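You operate a simulated robot arm through the tools that you are given. There is no shell and no other tool. Be economical: measure what you need, move in short steps, check, and stop when the job is done.

You run a simulated robot arm. Do the job below in one go: nothing can be reset, and whatever is moved stays where it is left.

## Task
Take the medium grey pad and put it on top of the blue rusks box.

The check looks at the end state, three seconds after you hand in, the way a careful person would. Anything else that was tipped, shoved, dropped, spilled or broken makes it a failure.

## Robot
A 7-joint arm with a two-finger parallel gripper, fixed in place. Base frame: the origin is at the foot of the arm, x ahead of it, y to its left, z up; the work surface is at about z = 860. Readings come in mm, rad, newtons and seconds.
With the tool pointing down near the work surface it reaches from about 300 to 700 mm from the base axis. Its first joint turns from -1.152 to 1.152 rad. Payload 1.57 kg.
The tool frame sits at the grasp point between the pads (the TCP): z along the fingers, y along the line on which they close. The tips reach 30 mm beyond it. Largest opening 110 mm; finger width 24, thickness 12; the body of the gripper, 48 by 112 mm, starts 78 mm behind the TCP.
Orientation is that of the tool frame in the base frame, as [roll, pitch, yaw] about the fixed x, y, z axes, in that order (R = Rz(yaw) Ry(pitch) Rx(roll)). With the fingers straight down and closing along the base's y, the tool's x points along the base's -x, its y along +y and its z along -z.

## Interface
- The arm moves only by the tool play_rows. Its argument "increments" is a list of rows, each a list of 5 numbers: the finger opening in mm, from 0 to 110, then the shift along the base's x, y, z in mm, then the turn about the base's z in rad. In form: [[gripper, tx, ty, tz, spin], ...]. A call has 1 to 8 rows; each row is the pose to reach, as a shift and turn from the pose commanded when the call began. Each row takes 0.2 s and may step no farther than 50 mm and 0.15 rad from the row before; otherwise, or with a gripper value out of range, the whole call is refused. A pose out of reach is approached as far as the arm can. The call stops where the force on the tool passes 40 N (or 10 N more than at its start, if that is more) or the arm is blocked; 0.2 s more then pass. The fingers move at their own pace (about 108 mm/s each) and stop on an object; they squeeze with about 30 N. The grip force told is the motor's: it shows also when the fingers shut on nothing. Time passes only in rows, and 0.2 s behind the last, so rows that repeat a pose let the fingers close. The reply holds the time, the measured pose of the TCP, the force on the tool along the base axes, the opening and the grip force, in the units named above and with some noise, and new pictures: "pictures" is both (left out), scene, wrist or none.
- Cameras (640 x 400 px; columns grow to the right, rows downward): "scene" is fixed at [173.5, -412.3, 1384.5]; the picture's right is [0.60, -0.80, 0.00], its down [-0.61, -0.45, -0.65] and it looks along [0.52, 0.39, -0.76] (base axes); focal length 356 px, centre (320, 200). "wrist" rides on the gripper at [70, 16, -141] in the tool frame; the picture's right is [-0.23, 0.97, 0.00], its down [-0.86, -0.20, -0.48] and it looks along [-0.47, -0.11, 0.88] (tool axes); focal length 222 px, centre (320, 200). There is no depth. A picture from a camera that has moved, and an enlarged one, comes with that camera's place and axes in the base frame and with its lens.
- zoom(camera, box): a new picture of the part [left, top, right, bottom] of that camera's present view, enlarged. It takes no simulated time.
- hand_in(): hands the job in; it is judged then, once.

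Work in short steps. Places have to be worked out from the pictures, the camera data and where the tool is seen: move nearer, look again, correct. Check each grasp and each placing, and mend what went wrong. You have 90 turns and 170 pictures in all, those below and enlarged ones among them. Open the gripper and draw the arm clear of the work before you hand the job in, unless the task says otherwise; then end with one line.

The tools are called after "Request:" as name(argument=value, ...) on one line, values as JSON. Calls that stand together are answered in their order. play_rows: Moves the arm, as the interface text tells. Its arguments: {"type":"object","properties":{"increments":{"type":"array","items":{"type":"array","items":{"type":"number"}}},"pictures":{"type":"string","enum":["both","scene","wrist","none"]}},"required":["increments"]} The other tools are called the same way: zoom (camera, box) takes an enlarged picture of a part of a camera's view; hand_in () hands the job in.

At the start:

```text
clock: 0.0
ee_pos: [388.7, -291.4, 1119.6]
tool_rot: [3.141, -0.001, -3.141]
force: [1.0, -0.7, -0.4]
opening: 110.3
finger_force: 0.0
```

scene: 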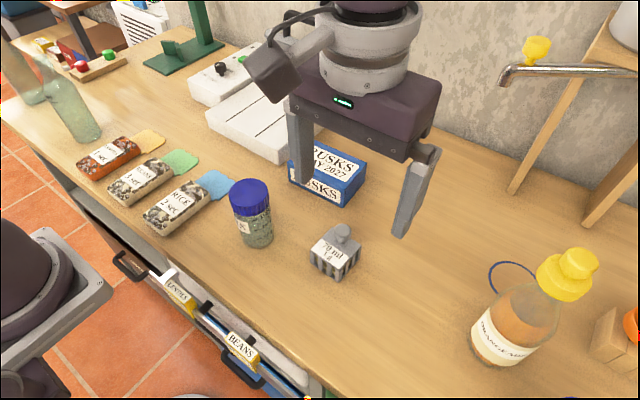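
wrist: 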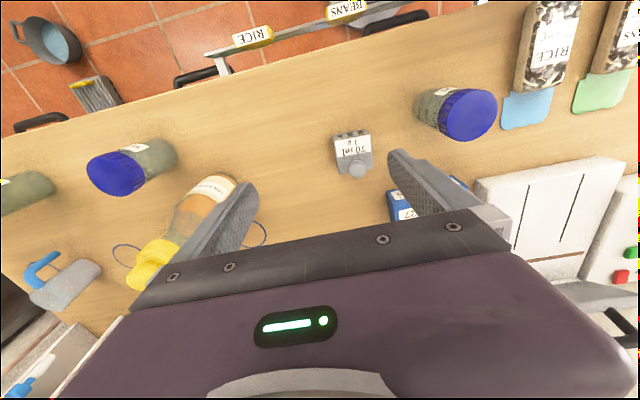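

I'll look closely at the scene to identify the grey pad and the rusks box.

Request:
zoom(camera="scene", box=[220, 120, 420, 290])

Request:
zoom(camera="wrist", box=[0, 0, 320, 200])

Request:
zoom(camera="wrist", box=[320, 60, 520, 230])

Request:
zoom(camera="scene", box=[0, 0, 320, 200])

```text
2.35 times, centred on (320, 205) of scene
camera zoom: at [173.5, -412.3, 1384.5], right [0.6, -0.8, 0.0], down [-0.61, -0.45, -0.65], along [0.52, 0.39, -0.76], focal length 838 px, centre (320, 188)
```

zoom: 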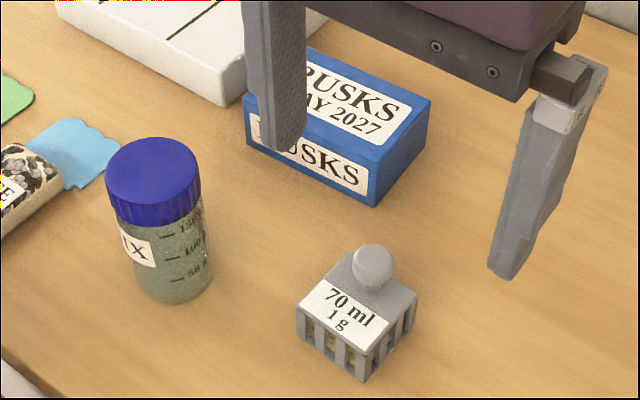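

```text
2.00 times, centred on (160, 100) of wrist
camera zoom: at [319.4, -275.1, 1261.4], right [0.23, 0.97, 0.0], down [0.86, -0.2, 0.48], along [0.47, -0.11, -0.88], focal length 444 px, centre (640, 400)
```

zoom: 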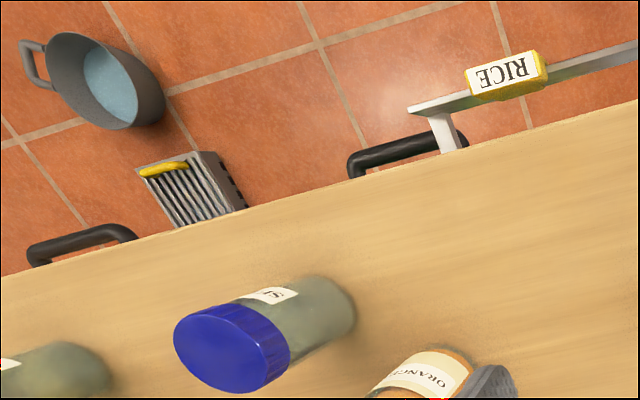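

```text
2.35 times, centred on (420, 145) of wrist
camera zoom: at [319.4, -275.1, 1261.4], right [0.23, 0.97, 0.0], down [0.86, -0.2, 0.48], along [0.47, -0.11, -0.88], focal length 523 px, centre (85, 329)
```

zoom: 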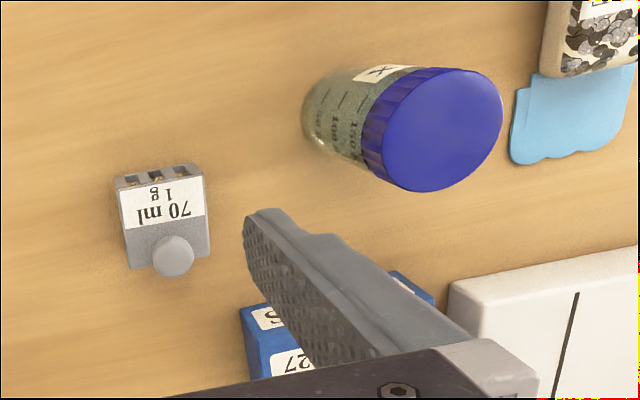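

```text
2.00 times, centred on (160, 100) of scene
camera zoom: at [173.5, -412.3, 1384.5], right [0.6, -0.8, 0.0], down [-0.61, -0.45, -0.65], along [0.52, 0.39, -0.76], focal length 712 px, centre (640, 400)
```

zoom: 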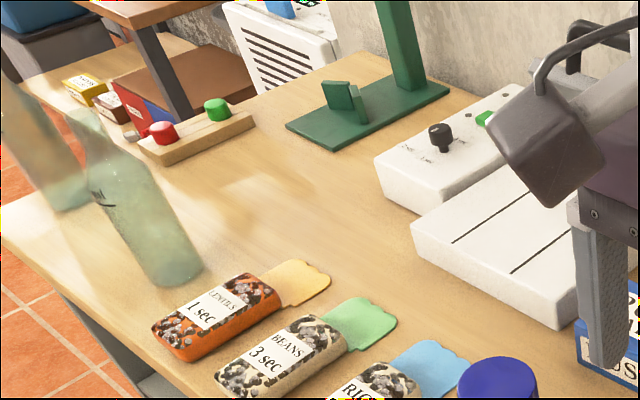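

No plain pad is visible so far; I'll inspect the remaining areas of both views.

Request:
zoom(camera="wrist", box=[0, 150, 200, 400])

Request:
zoom(camera="scene", box=[440, 200, 640, 400])

Request:
zoom(camera="scene", box=[60, 180, 320, 400])

Request:
zoom(camera="wrist", box=[480, 0, 640, 340])

```text
1.60 times, centred on (100, 275) of wrist
camera zoom: at [319.4, -275.1, 1261.4], right [0.23, 0.97, 0.0], down [0.86, -0.2, 0.48], along [0.47, -0.11, -0.88], focal length 355 px, centre (672, 80)
```

zoom: 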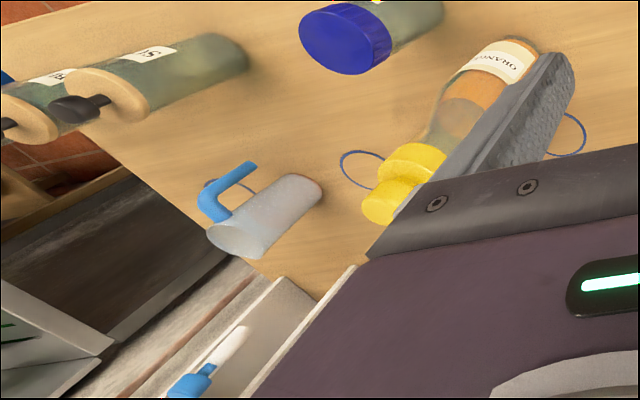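

```text
2.00 times, centred on (540, 300) of scene
camera zoom: at [173.5, -412.3, 1384.5], right [0.6, -0.8, 0.0], down [-0.61, -0.45, -0.65], along [0.52, 0.39, -0.76], focal length 712 px, centre (-120, 0)
```

zoom: 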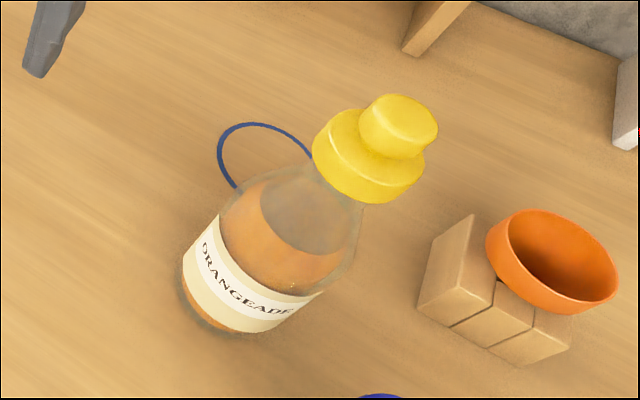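

```text
1.82 times, centred on (190, 290) of scene
camera zoom: at [173.5, -412.3, 1384.5], right [0.6, -0.8, 0.0], down [-0.61, -0.45, -0.65], along [0.52, 0.39, -0.76], focal length 648 px, centre (556, 36)
```

zoom: 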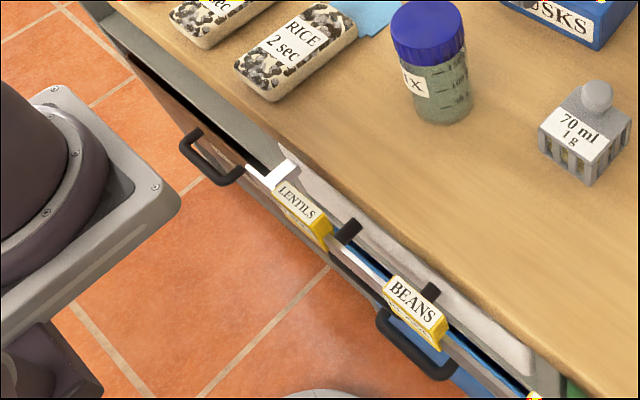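

```text
1.18 times, centred on (560, 170) of wrist
camera zoom: at [319.4, -275.1, 1261.4], right [0.23, 0.97, 0.0], down [0.86, -0.2, 0.48], along [0.47, -0.11, -0.88], focal length 261 px, centre (38, 235)
```

zoom: 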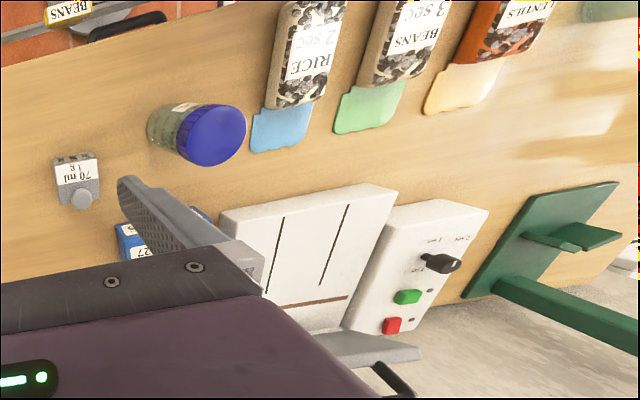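

Nothing matches a pad yet, so part of the bench must be hidden by the gripper. I'll raise the arm and shift left to uncover it.

Request:
play_rows(increments=[[110, 0, 20, 40, 0], [110, -10, 60, 60, 0], [110, -20, 100, 60, 0], [110, -40, 140, 60, 0], [110, -60, 180, 60, 0], [110, -60, 220, 60, 0], [110, -60, 260, 60, 0]])

```text
clock: 1.6
ee_pos: [330.2, -31.0, 1178.6]
tool_rot: [3.14, -0.001, 3.141]
force: [-1.0, 0.4, -0.7]
opening: 110.4
finger_force: 0.0
camera wrist: at [261.2, -15.2, 1320.9], right [0.23, 0.97, 0.0], down [0.86, -0.2, 0.48], along [0.47, -0.11, -0.88], focal length 222 px, centre (320, 200)
```

scene: 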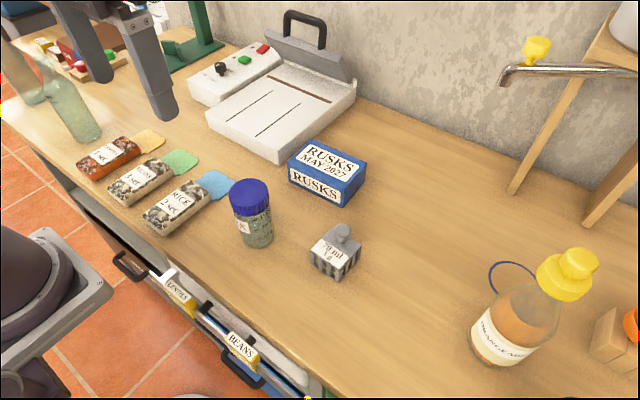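
wrist: 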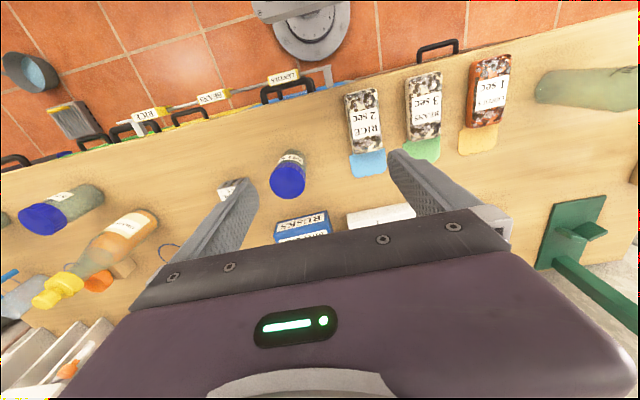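

The middle of the bench holds no loose pad. I'll check the right and left ends of the bench in enlarged views before moving.

Request:
zoom(camera="wrist", box=[0, 170, 180, 400])

Request:
zoom(camera="wrist", box=[0, 0, 330, 200])

Request:
zoom(camera="scene", box=[180, 0, 400, 160])

Request:
zoom(camera="scene", box=[270, 130, 400, 290])

```text
1.74 times, centred on (90, 285) of wrist
camera zoom: at [261.2, -15.2, 1320.9], right [0.23, 0.97, 0.0], down [0.86, -0.2, 0.48], along [0.47, -0.11, -0.88], focal length 386 px, centre (720, 52)
```

zoom: 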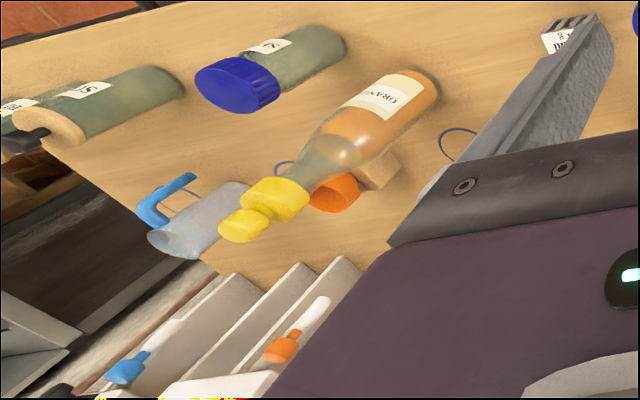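

```text
1.94 times, centred on (165, 100) of wrist
camera zoom: at [261.2, -15.2, 1320.9], right [0.23, 0.97, 0.0], down [0.86, -0.2, 0.48], along [0.47, -0.11, -0.88], focal length 431 px, centre (621, 394)
```

zoom: 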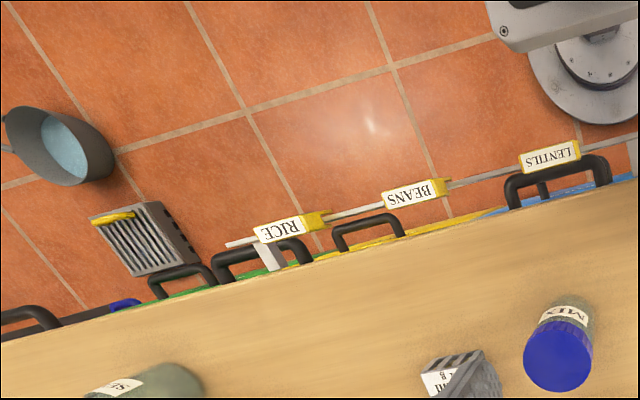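

```text
2.50 times, centred on (290, 80) of scene
camera zoom: at [173.4, -412.3, 1384.5], right [0.6, -0.8, 0.0], down [-0.61, -0.45, -0.65], along [0.52, 0.39, -0.76], focal length 890 px, centre (395, 500)
```

zoom: 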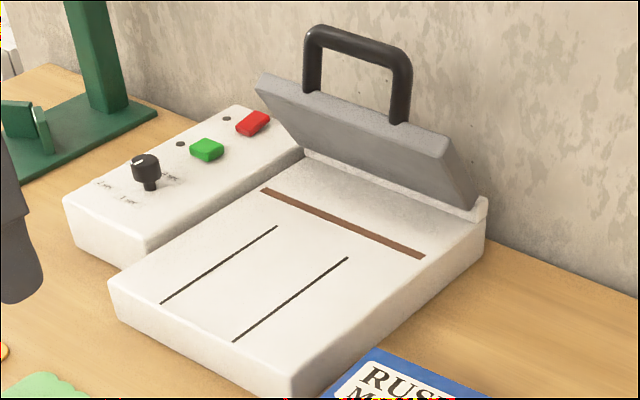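

```text
2.50 times, centred on (335, 210) of scene
camera zoom: at [173.4, -412.3, 1384.5], right [0.6, -0.8, 0.0], down [-0.61, -0.45, -0.65], along [0.52, 0.39, -0.76], focal length 890 px, centre (282, 175)
```

zoom: 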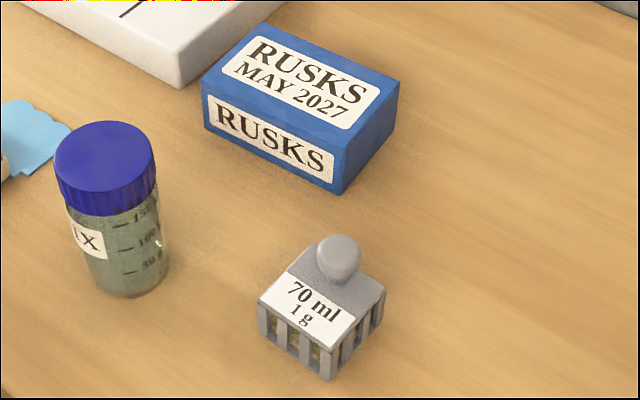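

No pad on the centre or right. I'll look over the left end next.

Request:
play_rows(increments=[[110, 0, 45, 0, 0], [110, 0, 90, 0, 0.1], [110, 0, 135, 0, 0.2], [110, 0, 180, 0, 0.3], [110, 0, 225, 0, 0.4], [110, 0, 260, 0, 0.5], [110, 0, 290, 0, 0.6]])

```text
clock: 3.2
ee_pos: [332.8, 256.4, 1178.9]
tool_rot: [3.14, 0.001, -2.538]
force: [0.0, -0.2, -0.5]
opening: 110.1
finger_force: 0.0
camera wrist: at [265.7, 230.5, 1320.6], right [-0.36, 0.93, 0.0], down [0.82, 0.32, 0.48], along [0.45, 0.17, -0.88], focal length 222 px, centre (320, 200)
```

scene: 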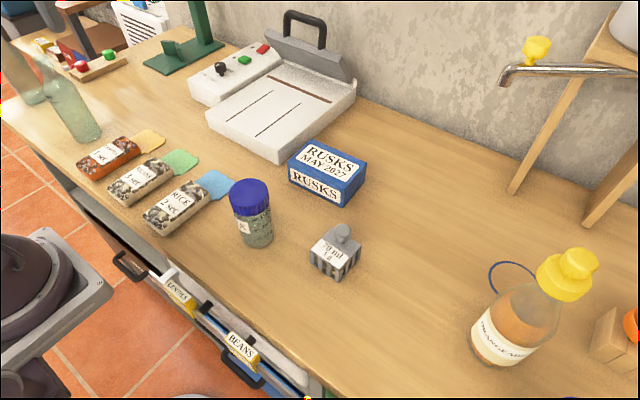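
wrist: 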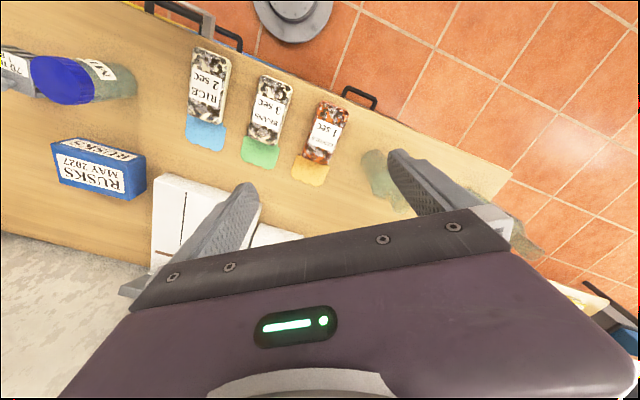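

The left end has no pad either. I'll sweep to the far right end.

Request:
play_rows(increments=[[110, 0, -45, 0, -0.1], [110, 0, -90, 0, -0.2], [110, 0, -135, 0, -0.3], [110, 0, -180, 0, -0.4], [110, 0, -225, 0, -0.5], [110, 0, -270, 0, -0.6], [110, 0, -315, 0, -0.7], [110, 0, -360, 0, -0.8]], pictures="none")

Request:
play_rows(increments=[[110, 0, -45, 0, -0.1], [110, 0, -90, 0, -0.2], [110, 0, -135, 0, -0.3], [110, 0, -180, 0, -0.4], [110, 0, -225, 0, -0.5], [110, 0, -270, 0, -0.6], [110, 0, -300, 0, -0.6], [110, 0, -330, 0, -0.6]])

```text
clock: 5.0
ee_pos: [325.1, -100.8, 1177.4]
tool_rot: [3.141, -0.001, 2.939]
force: [0.4, -0.1, 0.0]
opening: 110.1
finger_force: 0.0
```

```text
clock: 6.8
ee_pos: [327.6, -430.7, 1180.2]
tool_rot: [3.14, -0.001, 2.342]
force: [1.2, -0.3, 0.3]
opening: 110.4
finger_force: 0.1
camera wrist: at [292.5, -369.9, 1322.4], right [0.86, 0.52, 0.0], down [0.45, -0.75, 0.48], along [0.25, -0.41, -0.88], focal length 222 px, centre (320, 200)
```

scene: 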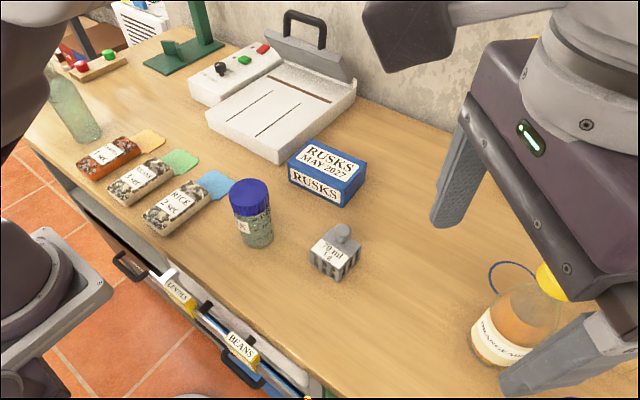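
wrist: 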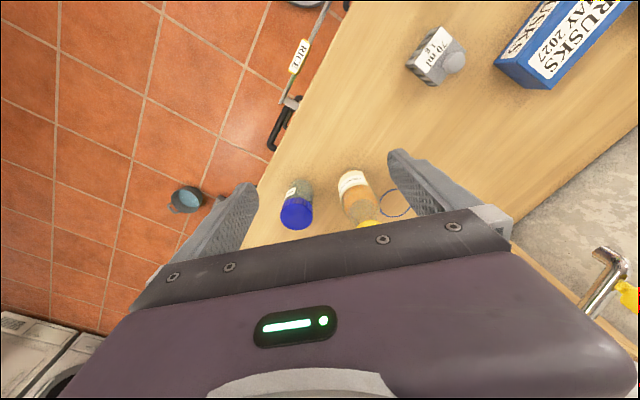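

The far right end shows no pad either. I'll enlarge the drawers, the wall side and the grey labelled object for detail.

Request:
zoom(camera="wrist", box=[390, 0, 510, 100])

Request:
zoom(camera="scene", box=[100, 230, 320, 400])

Request:
zoom(camera="scene", box=[0, 0, 130, 150])

Request:
zoom(camera="wrist", box=[130, 60, 350, 240])

```text
4.00 times, centred on (450, 50) of wrist
camera zoom: at [292.5, -369.9, 1322.4], right [0.86, 0.52, 0.0], down [0.45, -0.75, 0.48], along [0.25, -0.41, -0.88], focal length 888 px, centre (-200, 800)
```

zoom: 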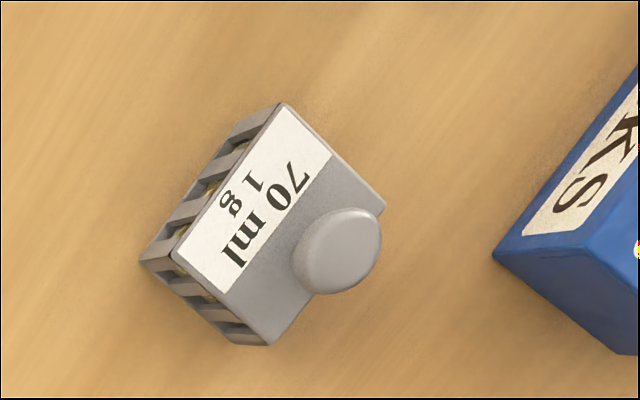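

```text
2.35 times, centred on (210, 315) of scene
camera zoom: at [173.5, -412.3, 1384.5], right [0.6, -0.8, 0.0], down [-0.61, -0.45, -0.65], along [0.52, 0.39, -0.76], focal length 838 px, centre (579, -71)
```

zoom: 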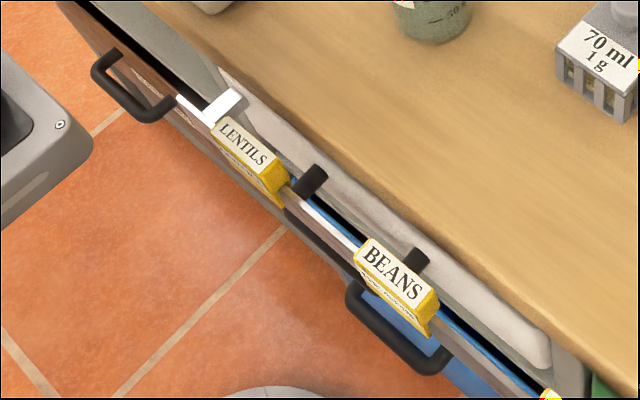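

```text
2.67 times, centred on (65, 75) of scene
camera zoom: at [173.5, -412.3, 1384.5], right [0.6, -0.8, 0.0], down [-0.61, -0.45, -0.65], along [0.52, 0.39, -0.76], focal length 950 px, centre (1000, 533)
```

zoom: 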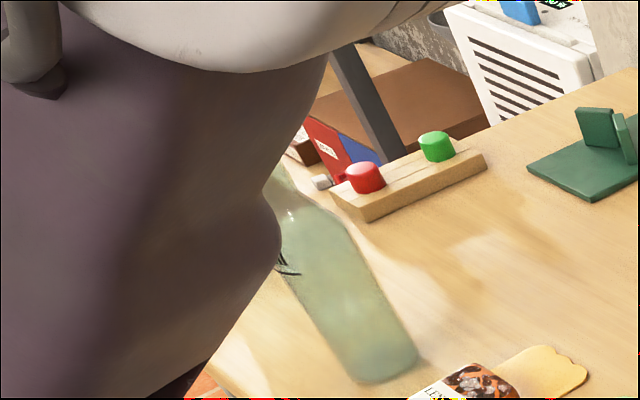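

```text
2.22 times, centred on (240, 150) of wrist
camera zoom: at [292.5, -369.9, 1322.4], right [0.86, 0.52, 0.0], down [0.45, -0.75, 0.48], along [0.25, -0.41, -0.88], focal length 494 px, centre (498, 311)
```

zoom: 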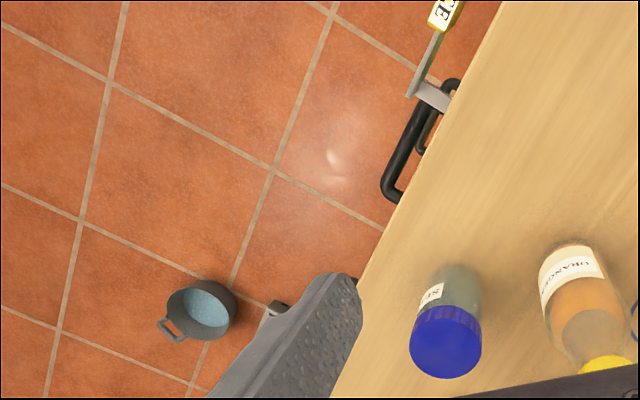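

There is no separate flat pad anywhere on the bench. The only loose grey item within reach is the grey "70 ml 1 g" block with the knob, presumably an absorbent pad. From the scene picture it is at about (442, -242), roughly 58 mm square and 35 mm tall, with yaw about -0.07. The rusks box is centred near (580, -126) with its top at z≈907. I'll move above the block and look again.

Request:
play_rows(increments=[[110, 10, 35, 0, 0.1], [110, 25, 70, 0, 0.2], [110, 45, 105, 0, 0.3], [110, 65, 135, 0, 0.42], [110, 90, 160, -30, 0.55], [110, 105, 180, -70, 0.65], [110, 113, 189, -100, 0.725], [110, 113, 189, -130, 0.725]])

```text
clock: 8.6
ee_pos: [440.7, -243.5, 1050.5]
tool_rot: [-3.141, 0.0, 3.068]
force: [1.1, -0.4, -0.9]
opening: 110.2
finger_force: 0.1
camera wrist: at [373.2, -222.5, 1190.8], right [0.3, 0.95, 0.0], down [0.84, -0.26, 0.48], along [0.46, -0.14, -0.88], focal length 222 px, centre (320, 200)
```

scene: 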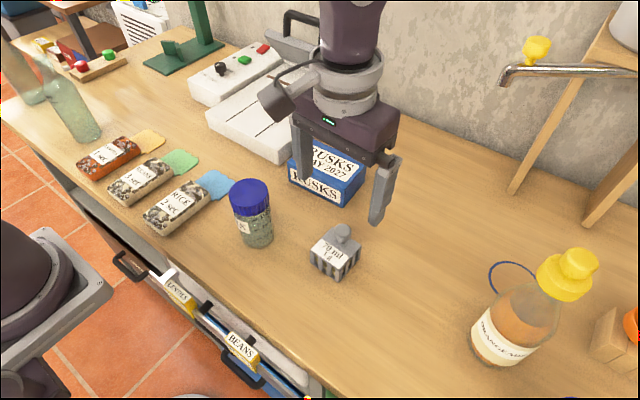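
wrist: 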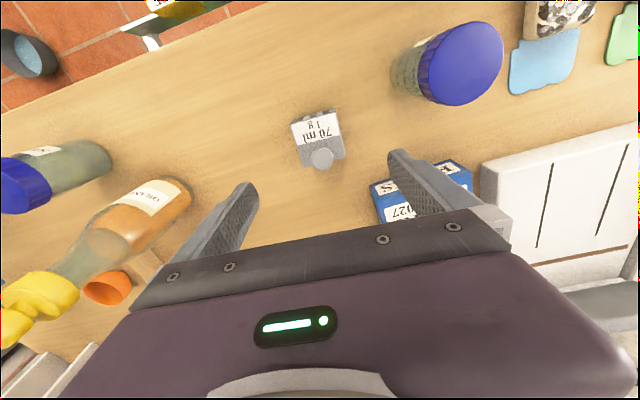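

The block sits ahead of the fingers in the wrist view; I'll enlarge it to measure from this second camera.

Request:
zoom(camera="wrist", box=[270, 90, 370, 190])

```text
4.00 times, centred on (320, 140) of wrist
camera zoom: at [373.2, -222.5, 1190.8], right [0.3, 0.95, 0.0], down [0.84, -0.26, 0.48], along [0.46, -0.14, -0.88], focal length 888 px, centre (320, 440)
```

zoom: 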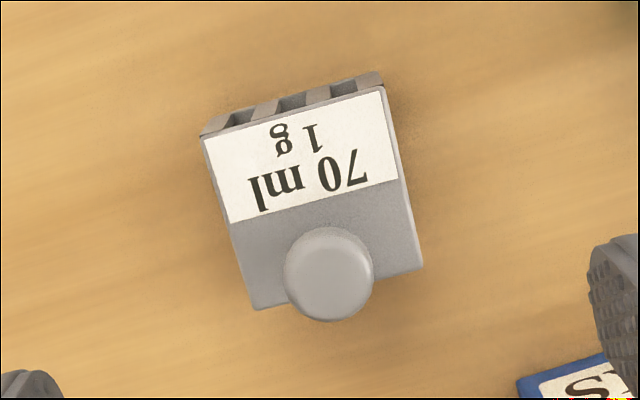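

The second camera agrees: centre (442.5, -244.8), 60 mm square, yaw ≈ -0.045. I'll descend with the fingers open on either side along y.

Request:
play_rows(increments=[[110, 1, -2.5, -40, 0.03], [110, 1, -2.5, -80, 0.03], [110, 1, -2.5, -115, 0.03], [110, 1, -2.5, -140, 0.03], [110, 1, -2.5, -153, 0.03]])

```text
clock: 9.8
ee_pos: [441.0, -246.5, 895.3]
tool_rot: [-3.141, -0.002, 3.098]
force: [-0.4, 0.1, -0.7]
opening: 110.0
finger_force: 0.1
camera wrist: at [373.7, -226.2, 1036.9], right [0.27, 0.96, 0.0], down [0.85, -0.24, 0.48], along [0.46, -0.13, -0.88], focal length 222 px, centre (320, 200)
```

scene: 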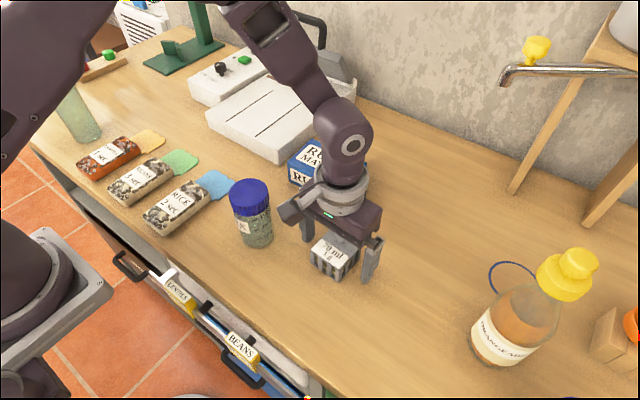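
wrist: 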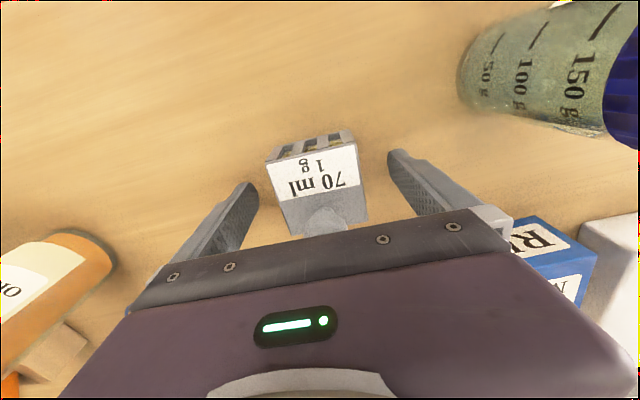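

The block is between the fingers. I'll close and let the grip settle.

Request:
play_rows(increments=[[50, 0, 0, 0, 0], [50, 0, 0, 0, 0], [40, 0, 0, 0, 0], [40, 0, 0, 0, 0]], pictures="wrist")

```text
clock: 10.8
ee_pos: [441.5, -245.1, 896.0]
tool_rot: [3.141, 0.0, 3.098]
force: [0.7, -0.7, 0.0]
opening: 59.2
finger_force: 29.7
camera wrist: at [373.7, -226.1, 1037.2], right [0.27, 0.96, 0.0], down [0.85, -0.24, 0.48], along [0.46, -0.13, -0.88], focal length 222 px, centre (320, 200)
```

wrist: 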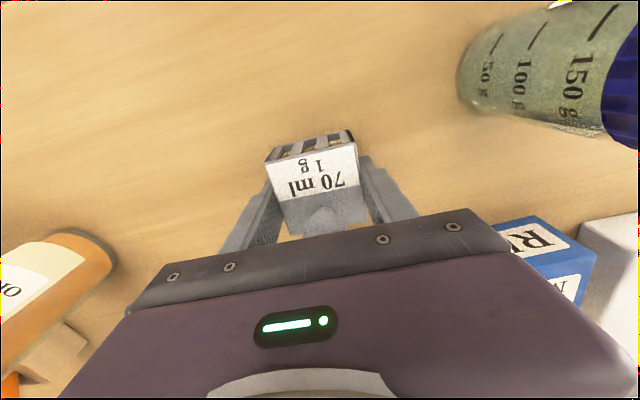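

It is held at 59 mm with about 30 N. I'll lift straight up 120 mm and check that it comes along.

Request:
play_rows(increments=[[40, 0, 0, 15, 0], [40, 0, 0, 45, 0], [40, 0, 0, 80, 0], [40, 0, 0, 120, 0]])

```text
clock: 11.8
ee_pos: [442.9, -242.8, 1014.3]
tool_rot: [-3.14, -0.001, 3.099]
force: [-0.8, 0.7, 1.0]
opening: 40.1
finger_force: 0.2
camera wrist: at [374.4, -223.5, 1157.1], right [0.27, 0.96, 0.0], down [0.85, -0.24, 0.48], along [0.46, -0.13, -0.88], focal length 222 px, centre (320, 200)
```

scene: 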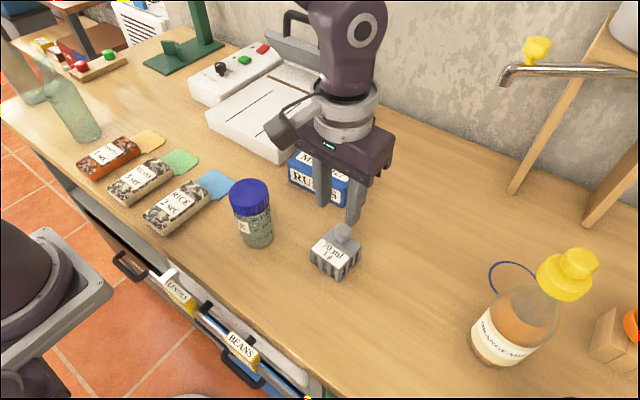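
wrist: 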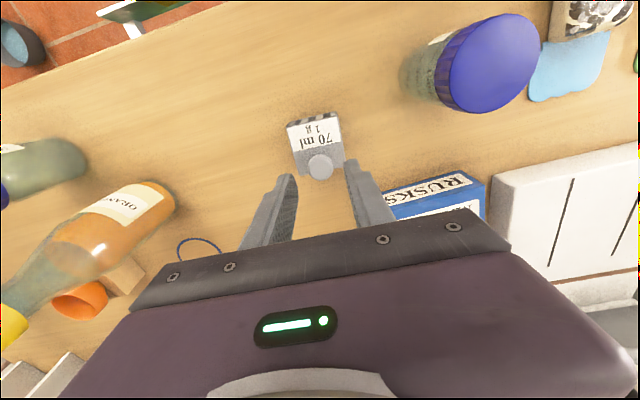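

The fingers slipped off: the opening is at 40 mm and the block is still on the bench. I'll look closely at the block and its knob.

Request:
zoom(camera="wrist", box=[270, 90, 370, 190])

Request:
zoom(camera="scene", box=[295, 210, 375, 290])

```text
4.00 times, centred on (320, 140) of wrist
camera zoom: at [374.4, -223.5, 1157.1], right [0.27, 0.96, 0.0], down [0.85, -0.24, 0.48], along [0.46, -0.13, -0.88], focal length 888 px, centre (320, 440)
```

zoom: 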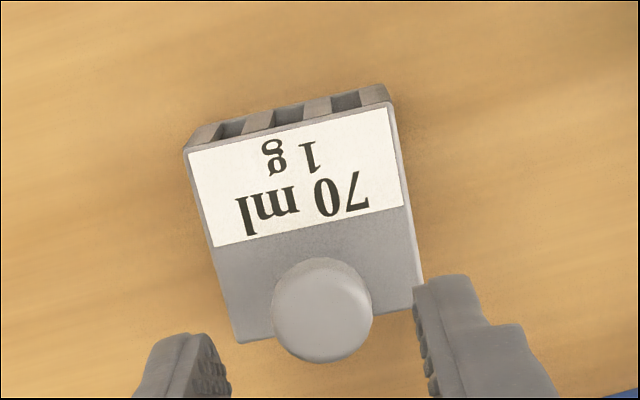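

```text
5.00 times, centred on (335, 250) of scene
camera zoom: at [173.5, -412.3, 1384.5], right [0.6, -0.8, 0.0], down [-0.61, -0.45, -0.65], along [0.52, 0.39, -0.76], focal length 1781 px, centre (245, -50)
```

zoom: 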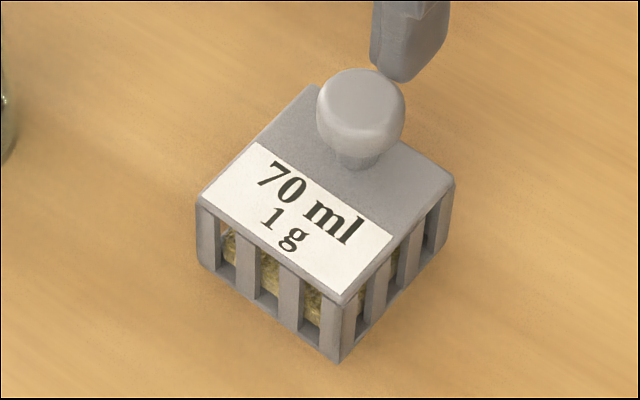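

The block hasn't moved or tilted. I don't know whether it slipped because it is heavy, smooth or fixed, so I'll regrip at the same place, lift only a few mm and read the force.

Request:
play_rows(increments=[[110, 0, 0, 0, 0], [110, 0, 0, -30, 0], [110, 0, 0, -70, 0], [110, 0, 0, -105, 0], [110, 0, 0, -123, 0], [30, 0, 0, -123, 0], [30, 0, 0, -123, 0], [30, 0, 0, -123, 0]], pictures="none")

Request:
play_rows(increments=[[30, 0, 0, 0, 0], [30, 0, 0, 2, 0], [30, 0, 0, 4, 0]], pictures="none")

Request:
play_rows(increments=[[30, 0, 0, 2, 0], [30, 0, 0, 4, 0], [30, 0, 0, 6, 0]])

```text
clock: 13.6
ee_pos: [444.4, -243.2, 893.4]
tool_rot: [-3.141, 0.001, 3.097]
force: [0.6, -0.4, 0.1]
opening: 59.5
finger_force: 30.1
```

```text
clock: 14.4
ee_pos: [443.1, -243.9, 898.0]
tool_rot: [3.141, -0.001, 3.099]
force: [-0.5, -0.1, -0.5]
opening: 59.2
finger_force: 30.3
```

```text
clock: 15.2
ee_pos: [443.7, -243.5, 903.5]
tool_rot: [-3.141, 0.0, 3.098]
force: [0.0, -0.3, -1.1]
opening: 59.2
finger_force: 29.8
camera wrist: at [374.4, -224.5, 1045.7], right [0.27, 0.96, 0.0], down [0.85, -0.24, 0.48], along [0.46, -0.13, -0.88], focal length 222 px, centre (320, 200)
```

scene: 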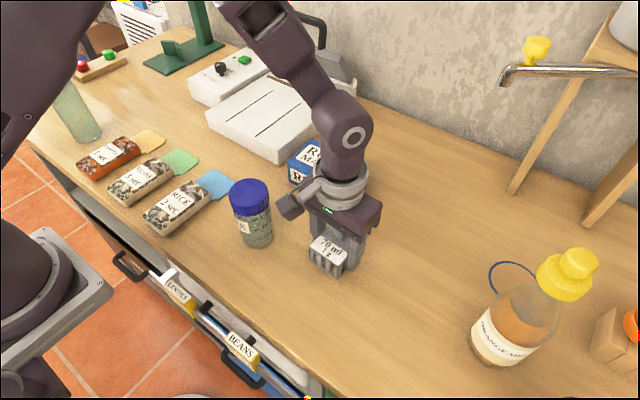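
wrist: 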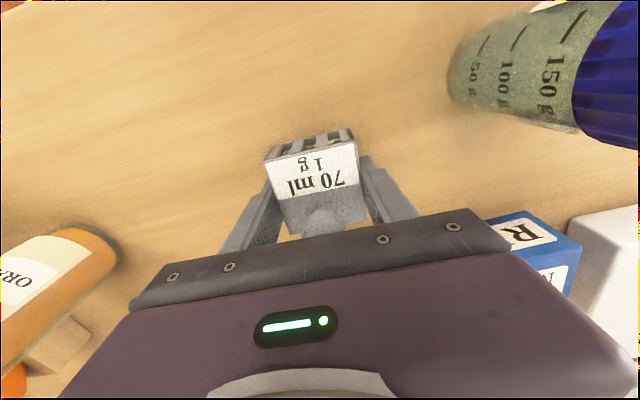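

The block appears to keep its place relative to the fingers, so it is rising with them. I'll enlarge to verify.

Request:
zoom(camera="scene", box=[285, 200, 385, 290])

Request:
zoom(camera="wrist", box=[220, 110, 420, 240])

```text
4.44 times, centred on (335, 245) of scene
camera zoom: at [173.5, -412.3, 1384.5], right [0.6, -0.8, 0.0], down [-0.61, -0.45, -0.65], along [0.52, 0.39, -0.76], focal length 1583 px, centre (253, 0)
```

zoom: 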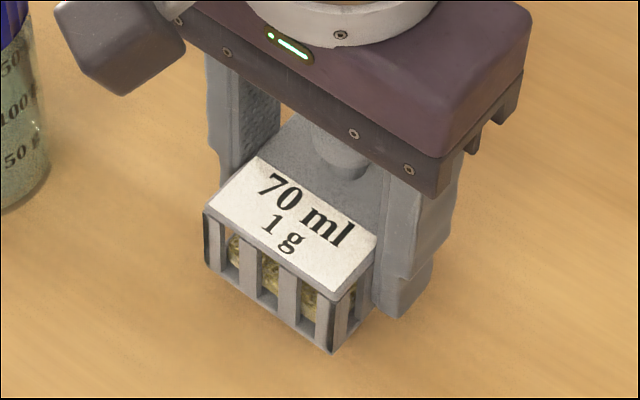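

```text
3.08 times, centred on (320, 175) of wrist
camera zoom: at [374.4, -224.5, 1045.7], right [0.27, 0.96, 0.0], down [0.85, -0.24, 0.48], along [0.46, -0.13, -0.88], focal length 684 px, centre (320, 277)
```

zoom: 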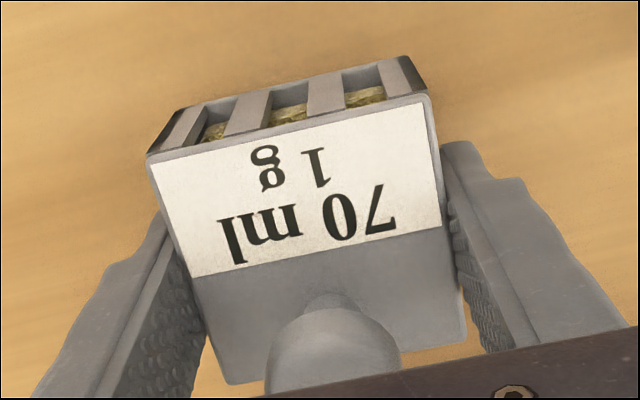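

It's unclear from the numbers how much it rose. I'll lift slowly another 12 mm and compare.

Request:
play_rows(increments=[[30, 0, 0, 2, 0], [30, 0, 0, 4, 0], [30, 0, 0, 6, 0], [30, 0, 0, 8, 0], [30, 0, 0, 10, 0], [30, 0, 0, 12, 0]])

Request:
zoom(camera="scene", box=[285, 200, 385, 290])

Request:
zoom(camera="wrist", box=[220, 110, 420, 240])

```text
clock: 16.6
ee_pos: [442.6, -244.9, 915.7]
tool_rot: [3.141, 0.0, 3.097]
force: [0.3, -0.3, -1.1]
opening: 59.2
finger_force: 29.5
camera wrist: at [374.0, -225.8, 1057.8], right [0.27, 0.96, 0.0], down [0.85, -0.24, 0.48], along [0.46, -0.13, -0.88], focal length 222 px, centre (320, 200)
```

scene: 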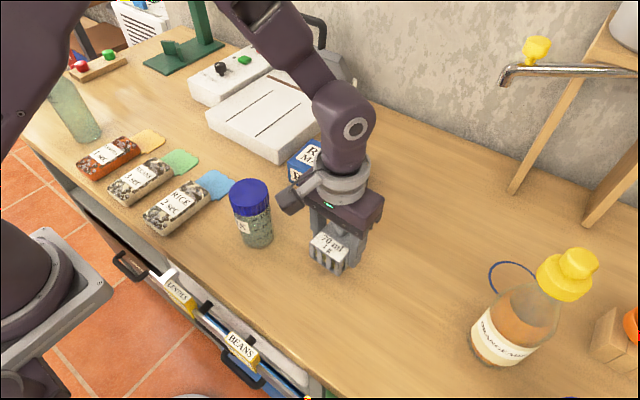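
wrist: 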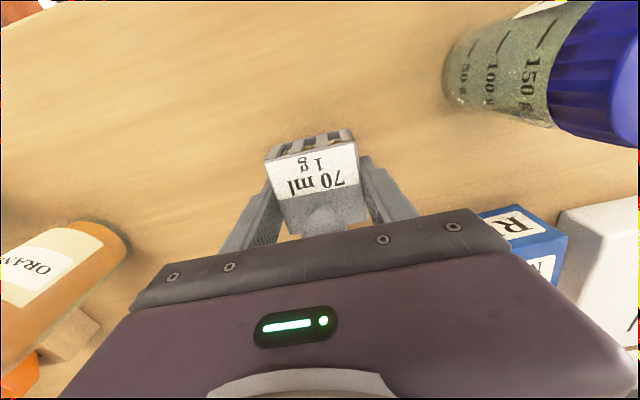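

```text
4.44 times, centred on (335, 245) of scene
camera zoom: at [173.5, -412.3, 1384.5], right [0.6, -0.8, 0.0], down [-0.61, -0.45, -0.65], along [0.52, 0.39, -0.76], focal length 1583 px, centre (253, 0)
```

zoom: 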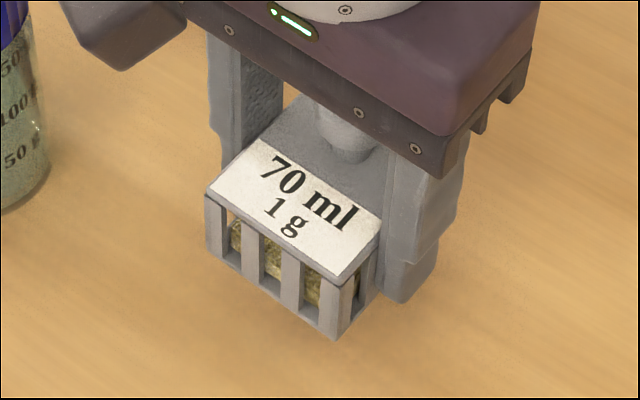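

```text
3.08 times, centred on (320, 175) of wrist
camera zoom: at [374.0, -225.8, 1057.8], right [0.27, 0.96, 0.0], down [0.85, -0.24, 0.48], along [0.46, -0.13, -0.88], focal length 684 px, centre (320, 277)
```

zoom: 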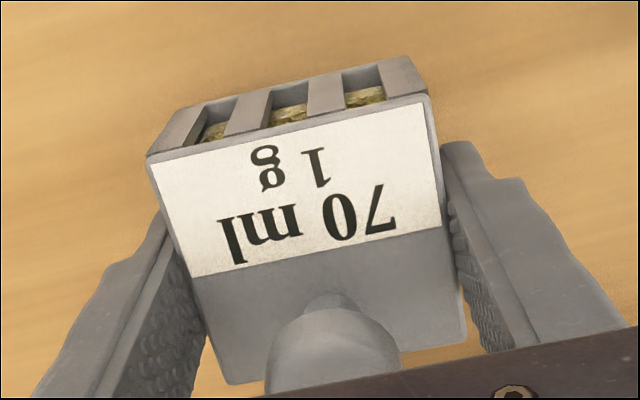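

It is now lifted cleanly about 20 mm, with about 1 N of load; the first try slipped because the lift was too quick. I'll keep lifting gently to clear the box height.

Request:
play_rows(increments=[[30, 0, 0, 3, 0], [30, 0, 0, 8, 0], [30, 0, 0, 14, 0], [30, 0, 0, 21, 0], [30, 0, 0, 28, 0], [30, 0, 0, 35, 0], [30, 0, 0, 41, 0], [30, 0, 0, 45, 0]])

```text
clock: 18.4
ee_pos: [443.7, -244.5, 960.6]
tool_rot: [-3.141, -0.001, 3.098]
force: [0.5, 0.8, -0.7]
opening: 59.2
finger_force: 30.2
camera wrist: at [374.0, -225.2, 1102.7], right [0.27, 0.96, 0.0], down [0.85, -0.24, 0.48], along [0.46, -0.13, -0.88], focal length 222 px, centre (320, 200)
```

scene: 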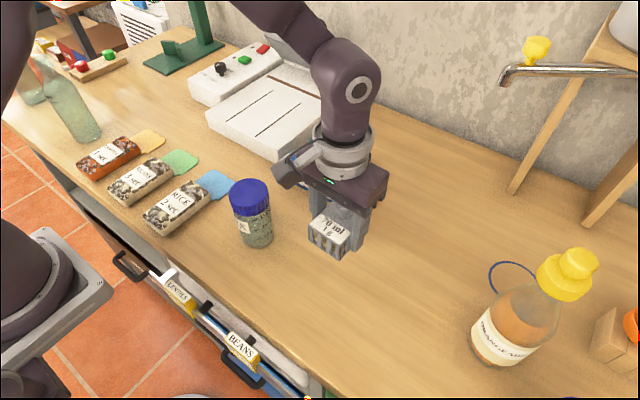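
wrist: 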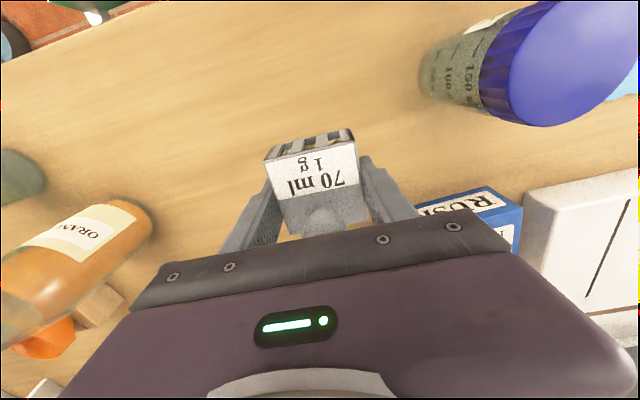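

Still held steadily. I'll raise a bit more and start a slow move toward the box, x first to stay clear of the jar.

Request:
play_rows(increments=[[30, 1, 0, 4, 0], [30, 4, 1, 9, 0.02], [30, 10, 3, 15, 0.04], [30, 19, 7, 20, 0.06], [30, 29, 13, 23, 0.08], [30, 39, 20, 25, 0.1], [30, 48, 26, 25, 0.12], [30, 54, 30, 25, 0.14]], pictures="none")

Request:
play_rows(increments=[[30, 3, 3, 0, 0], [30, 9, 9, 0, 0], [30, 18, 18, 0, 0], [30, 28, 28, 0, 0], [30, 38, 39, 0, 0], [30, 47, 49, 0, 0], [30, 54, 57, 0, 0], [30, 58, 61, 0, 0]])

```text
clock: 20.2
ee_pos: [494.8, -215.0, 986.1]
tool_rot: [-3.141, 0.0, -3.046]
force: [-0.2, 0.2, -1.3]
opening: 59.2
finger_force: 31.0
```

```text
clock: 22.0
ee_pos: [553.1, -152.0, 985.2]
tool_rot: [-3.142, 0.0, -3.046]
force: [-1.0, 0.8, -1.1]
opening: 59.1
finger_force: 30.1
camera wrist: at [483.6, -143.2, 1127.0], right [0.13, 0.99, 0.0], down [0.87, -0.12, 0.48], along [0.47, -0.06, -0.88], focal length 222 px, centre (320, 200)
```

scene: 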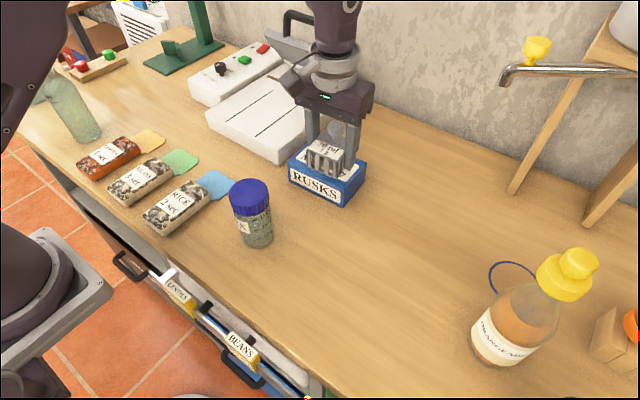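
wrist: 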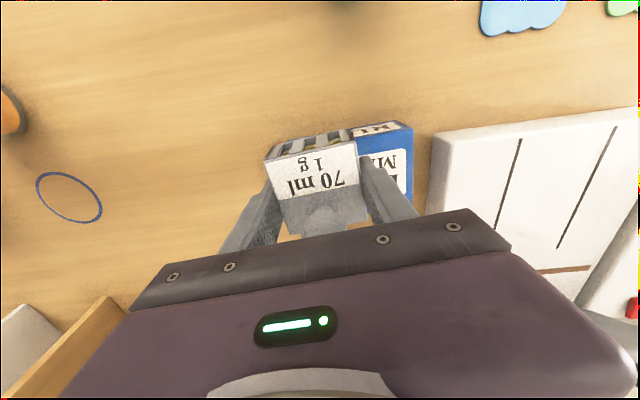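

Block is over the front-right of the box. I'll centre it at (580, -124), then look.

Request:
play_rows(increments=[[30, 3, 3, 0, 0], [30, 9, 10, 0, 0], [30, 16, 19, 0, 0], [30, 22, 26, 0, 0], [30, 25, 29, 0, 0], [30, 25, 29, -5, 0], [30, 25, 29, -12, 0], [30, 25, 29, -20, 0]])

Request:
zoom(camera="scene", box=[270, 100, 400, 220])

Request:
zoom(camera="wrist", box=[220, 100, 440, 240])

```text
clock: 23.8
ee_pos: [579.2, -123.3, 966.9]
tool_rot: [-3.141, 0.0, -3.045]
force: [-0.7, 0.5, 0.5]
opening: 59.2
finger_force: 30.3
camera wrist: at [508.5, -114.1, 1107.8], right [0.13, 0.99, 0.0], down [0.87, -0.12, 0.48], along [0.47, -0.06, -0.88], focal length 222 px, centre (320, 200)
```

scene: 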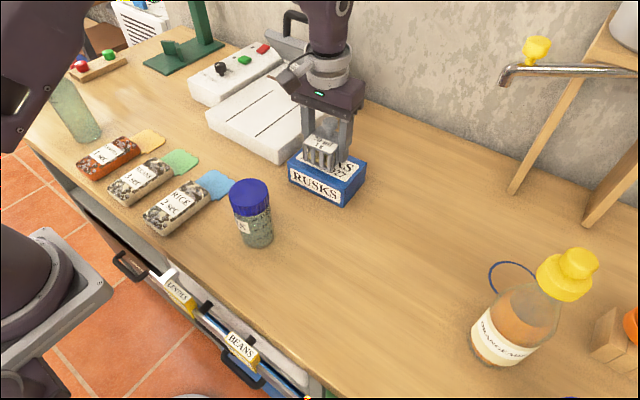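
wrist: 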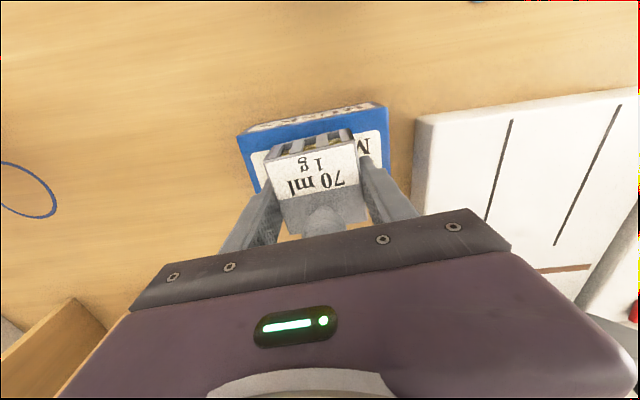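

```text
3.33 times, centred on (335, 160) of scene
camera zoom: at [173.5, -412.3, 1384.5], right [0.6, -0.8, 0.0], down [-0.61, -0.45, -0.65], along [0.52, 0.39, -0.76], focal length 1187 px, centre (270, 333)
```

zoom: 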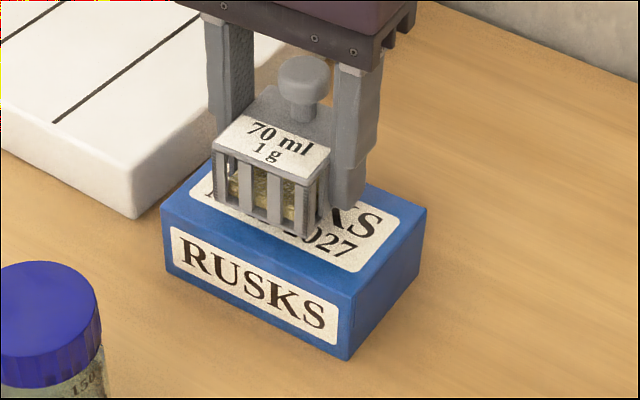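

```text
2.86 times, centred on (330, 170) of wrist
camera zoom: at [508.5, -114.1, 1107.8], right [0.13, 0.99, 0.0], down [0.87, -0.12, 0.48], along [0.47, -0.06, -0.88], focal length 635 px, centre (291, 286)
```

zoom: 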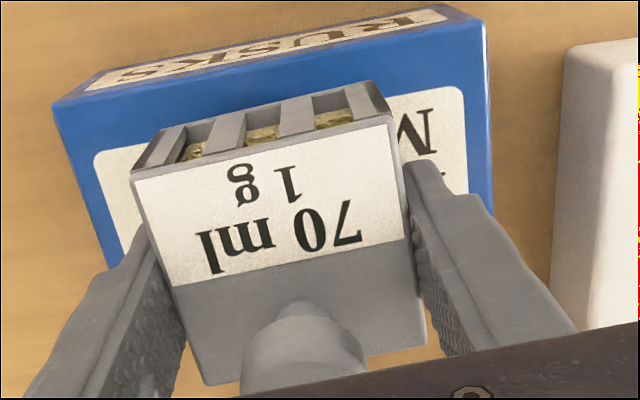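

The block is centred over the box top with good margins on every side. I'll lower it slowly toward contact, expected at TCP z≈941.

Request:
play_rows(increments=[[30, 0, -1, -4, 0], [30, 0, -1, -9, 0], [30, 0, -1, -14, 0], [30, 0, -1, -18, 0], [30, 0, -1, -20, 0], [30, 0, -1, -22, 0]])

Request:
zoom(camera="scene", box=[270, 100, 400, 220])

```text
clock: 25.2
ee_pos: [580.8, -126.8, 946.3]
tool_rot: [-3.14, 0.003, -3.046]
force: [-4.6, 2.4, 34.6]
opening: 59.4
finger_force: 29.3
camera wrist: at [509.4, -116.1, 1086.7], right [0.13, 0.99, 0.0], down [0.87, -0.12, 0.48], along [0.48, -0.06, -0.88], focal length 222 px, centre (320, 200)
```

scene: 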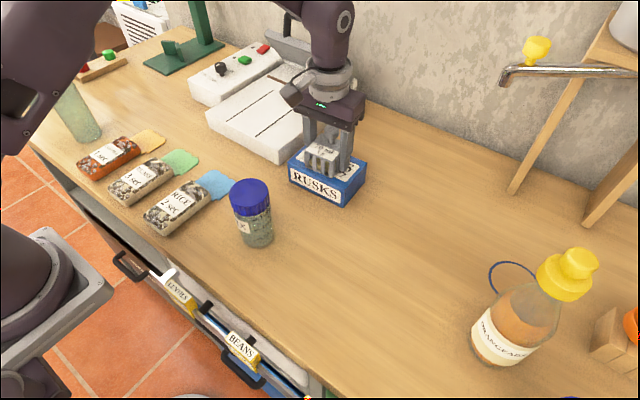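
wrist: 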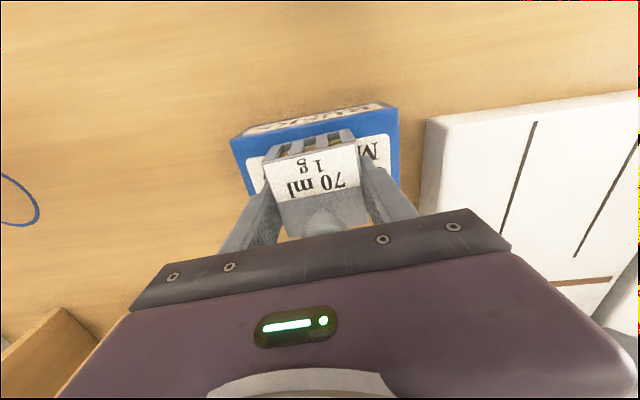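

```text
3.33 times, centred on (335, 160) of scene
camera zoom: at [172.7, -412.1, 1384.6], right [0.6, -0.8, 0.0], down [-0.61, -0.45, -0.65], along [0.52, 0.39, -0.76], focal length 1187 px, centre (270, 333)
```

zoom: 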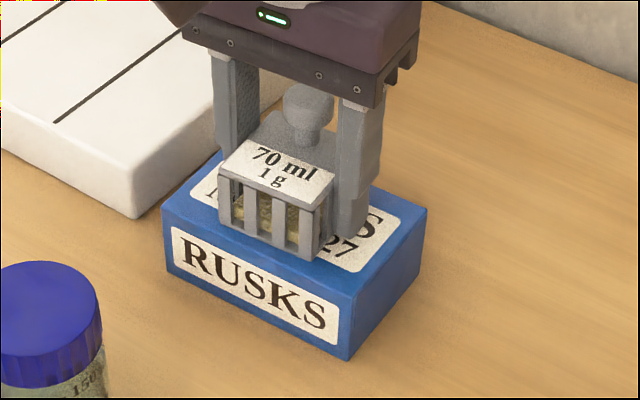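

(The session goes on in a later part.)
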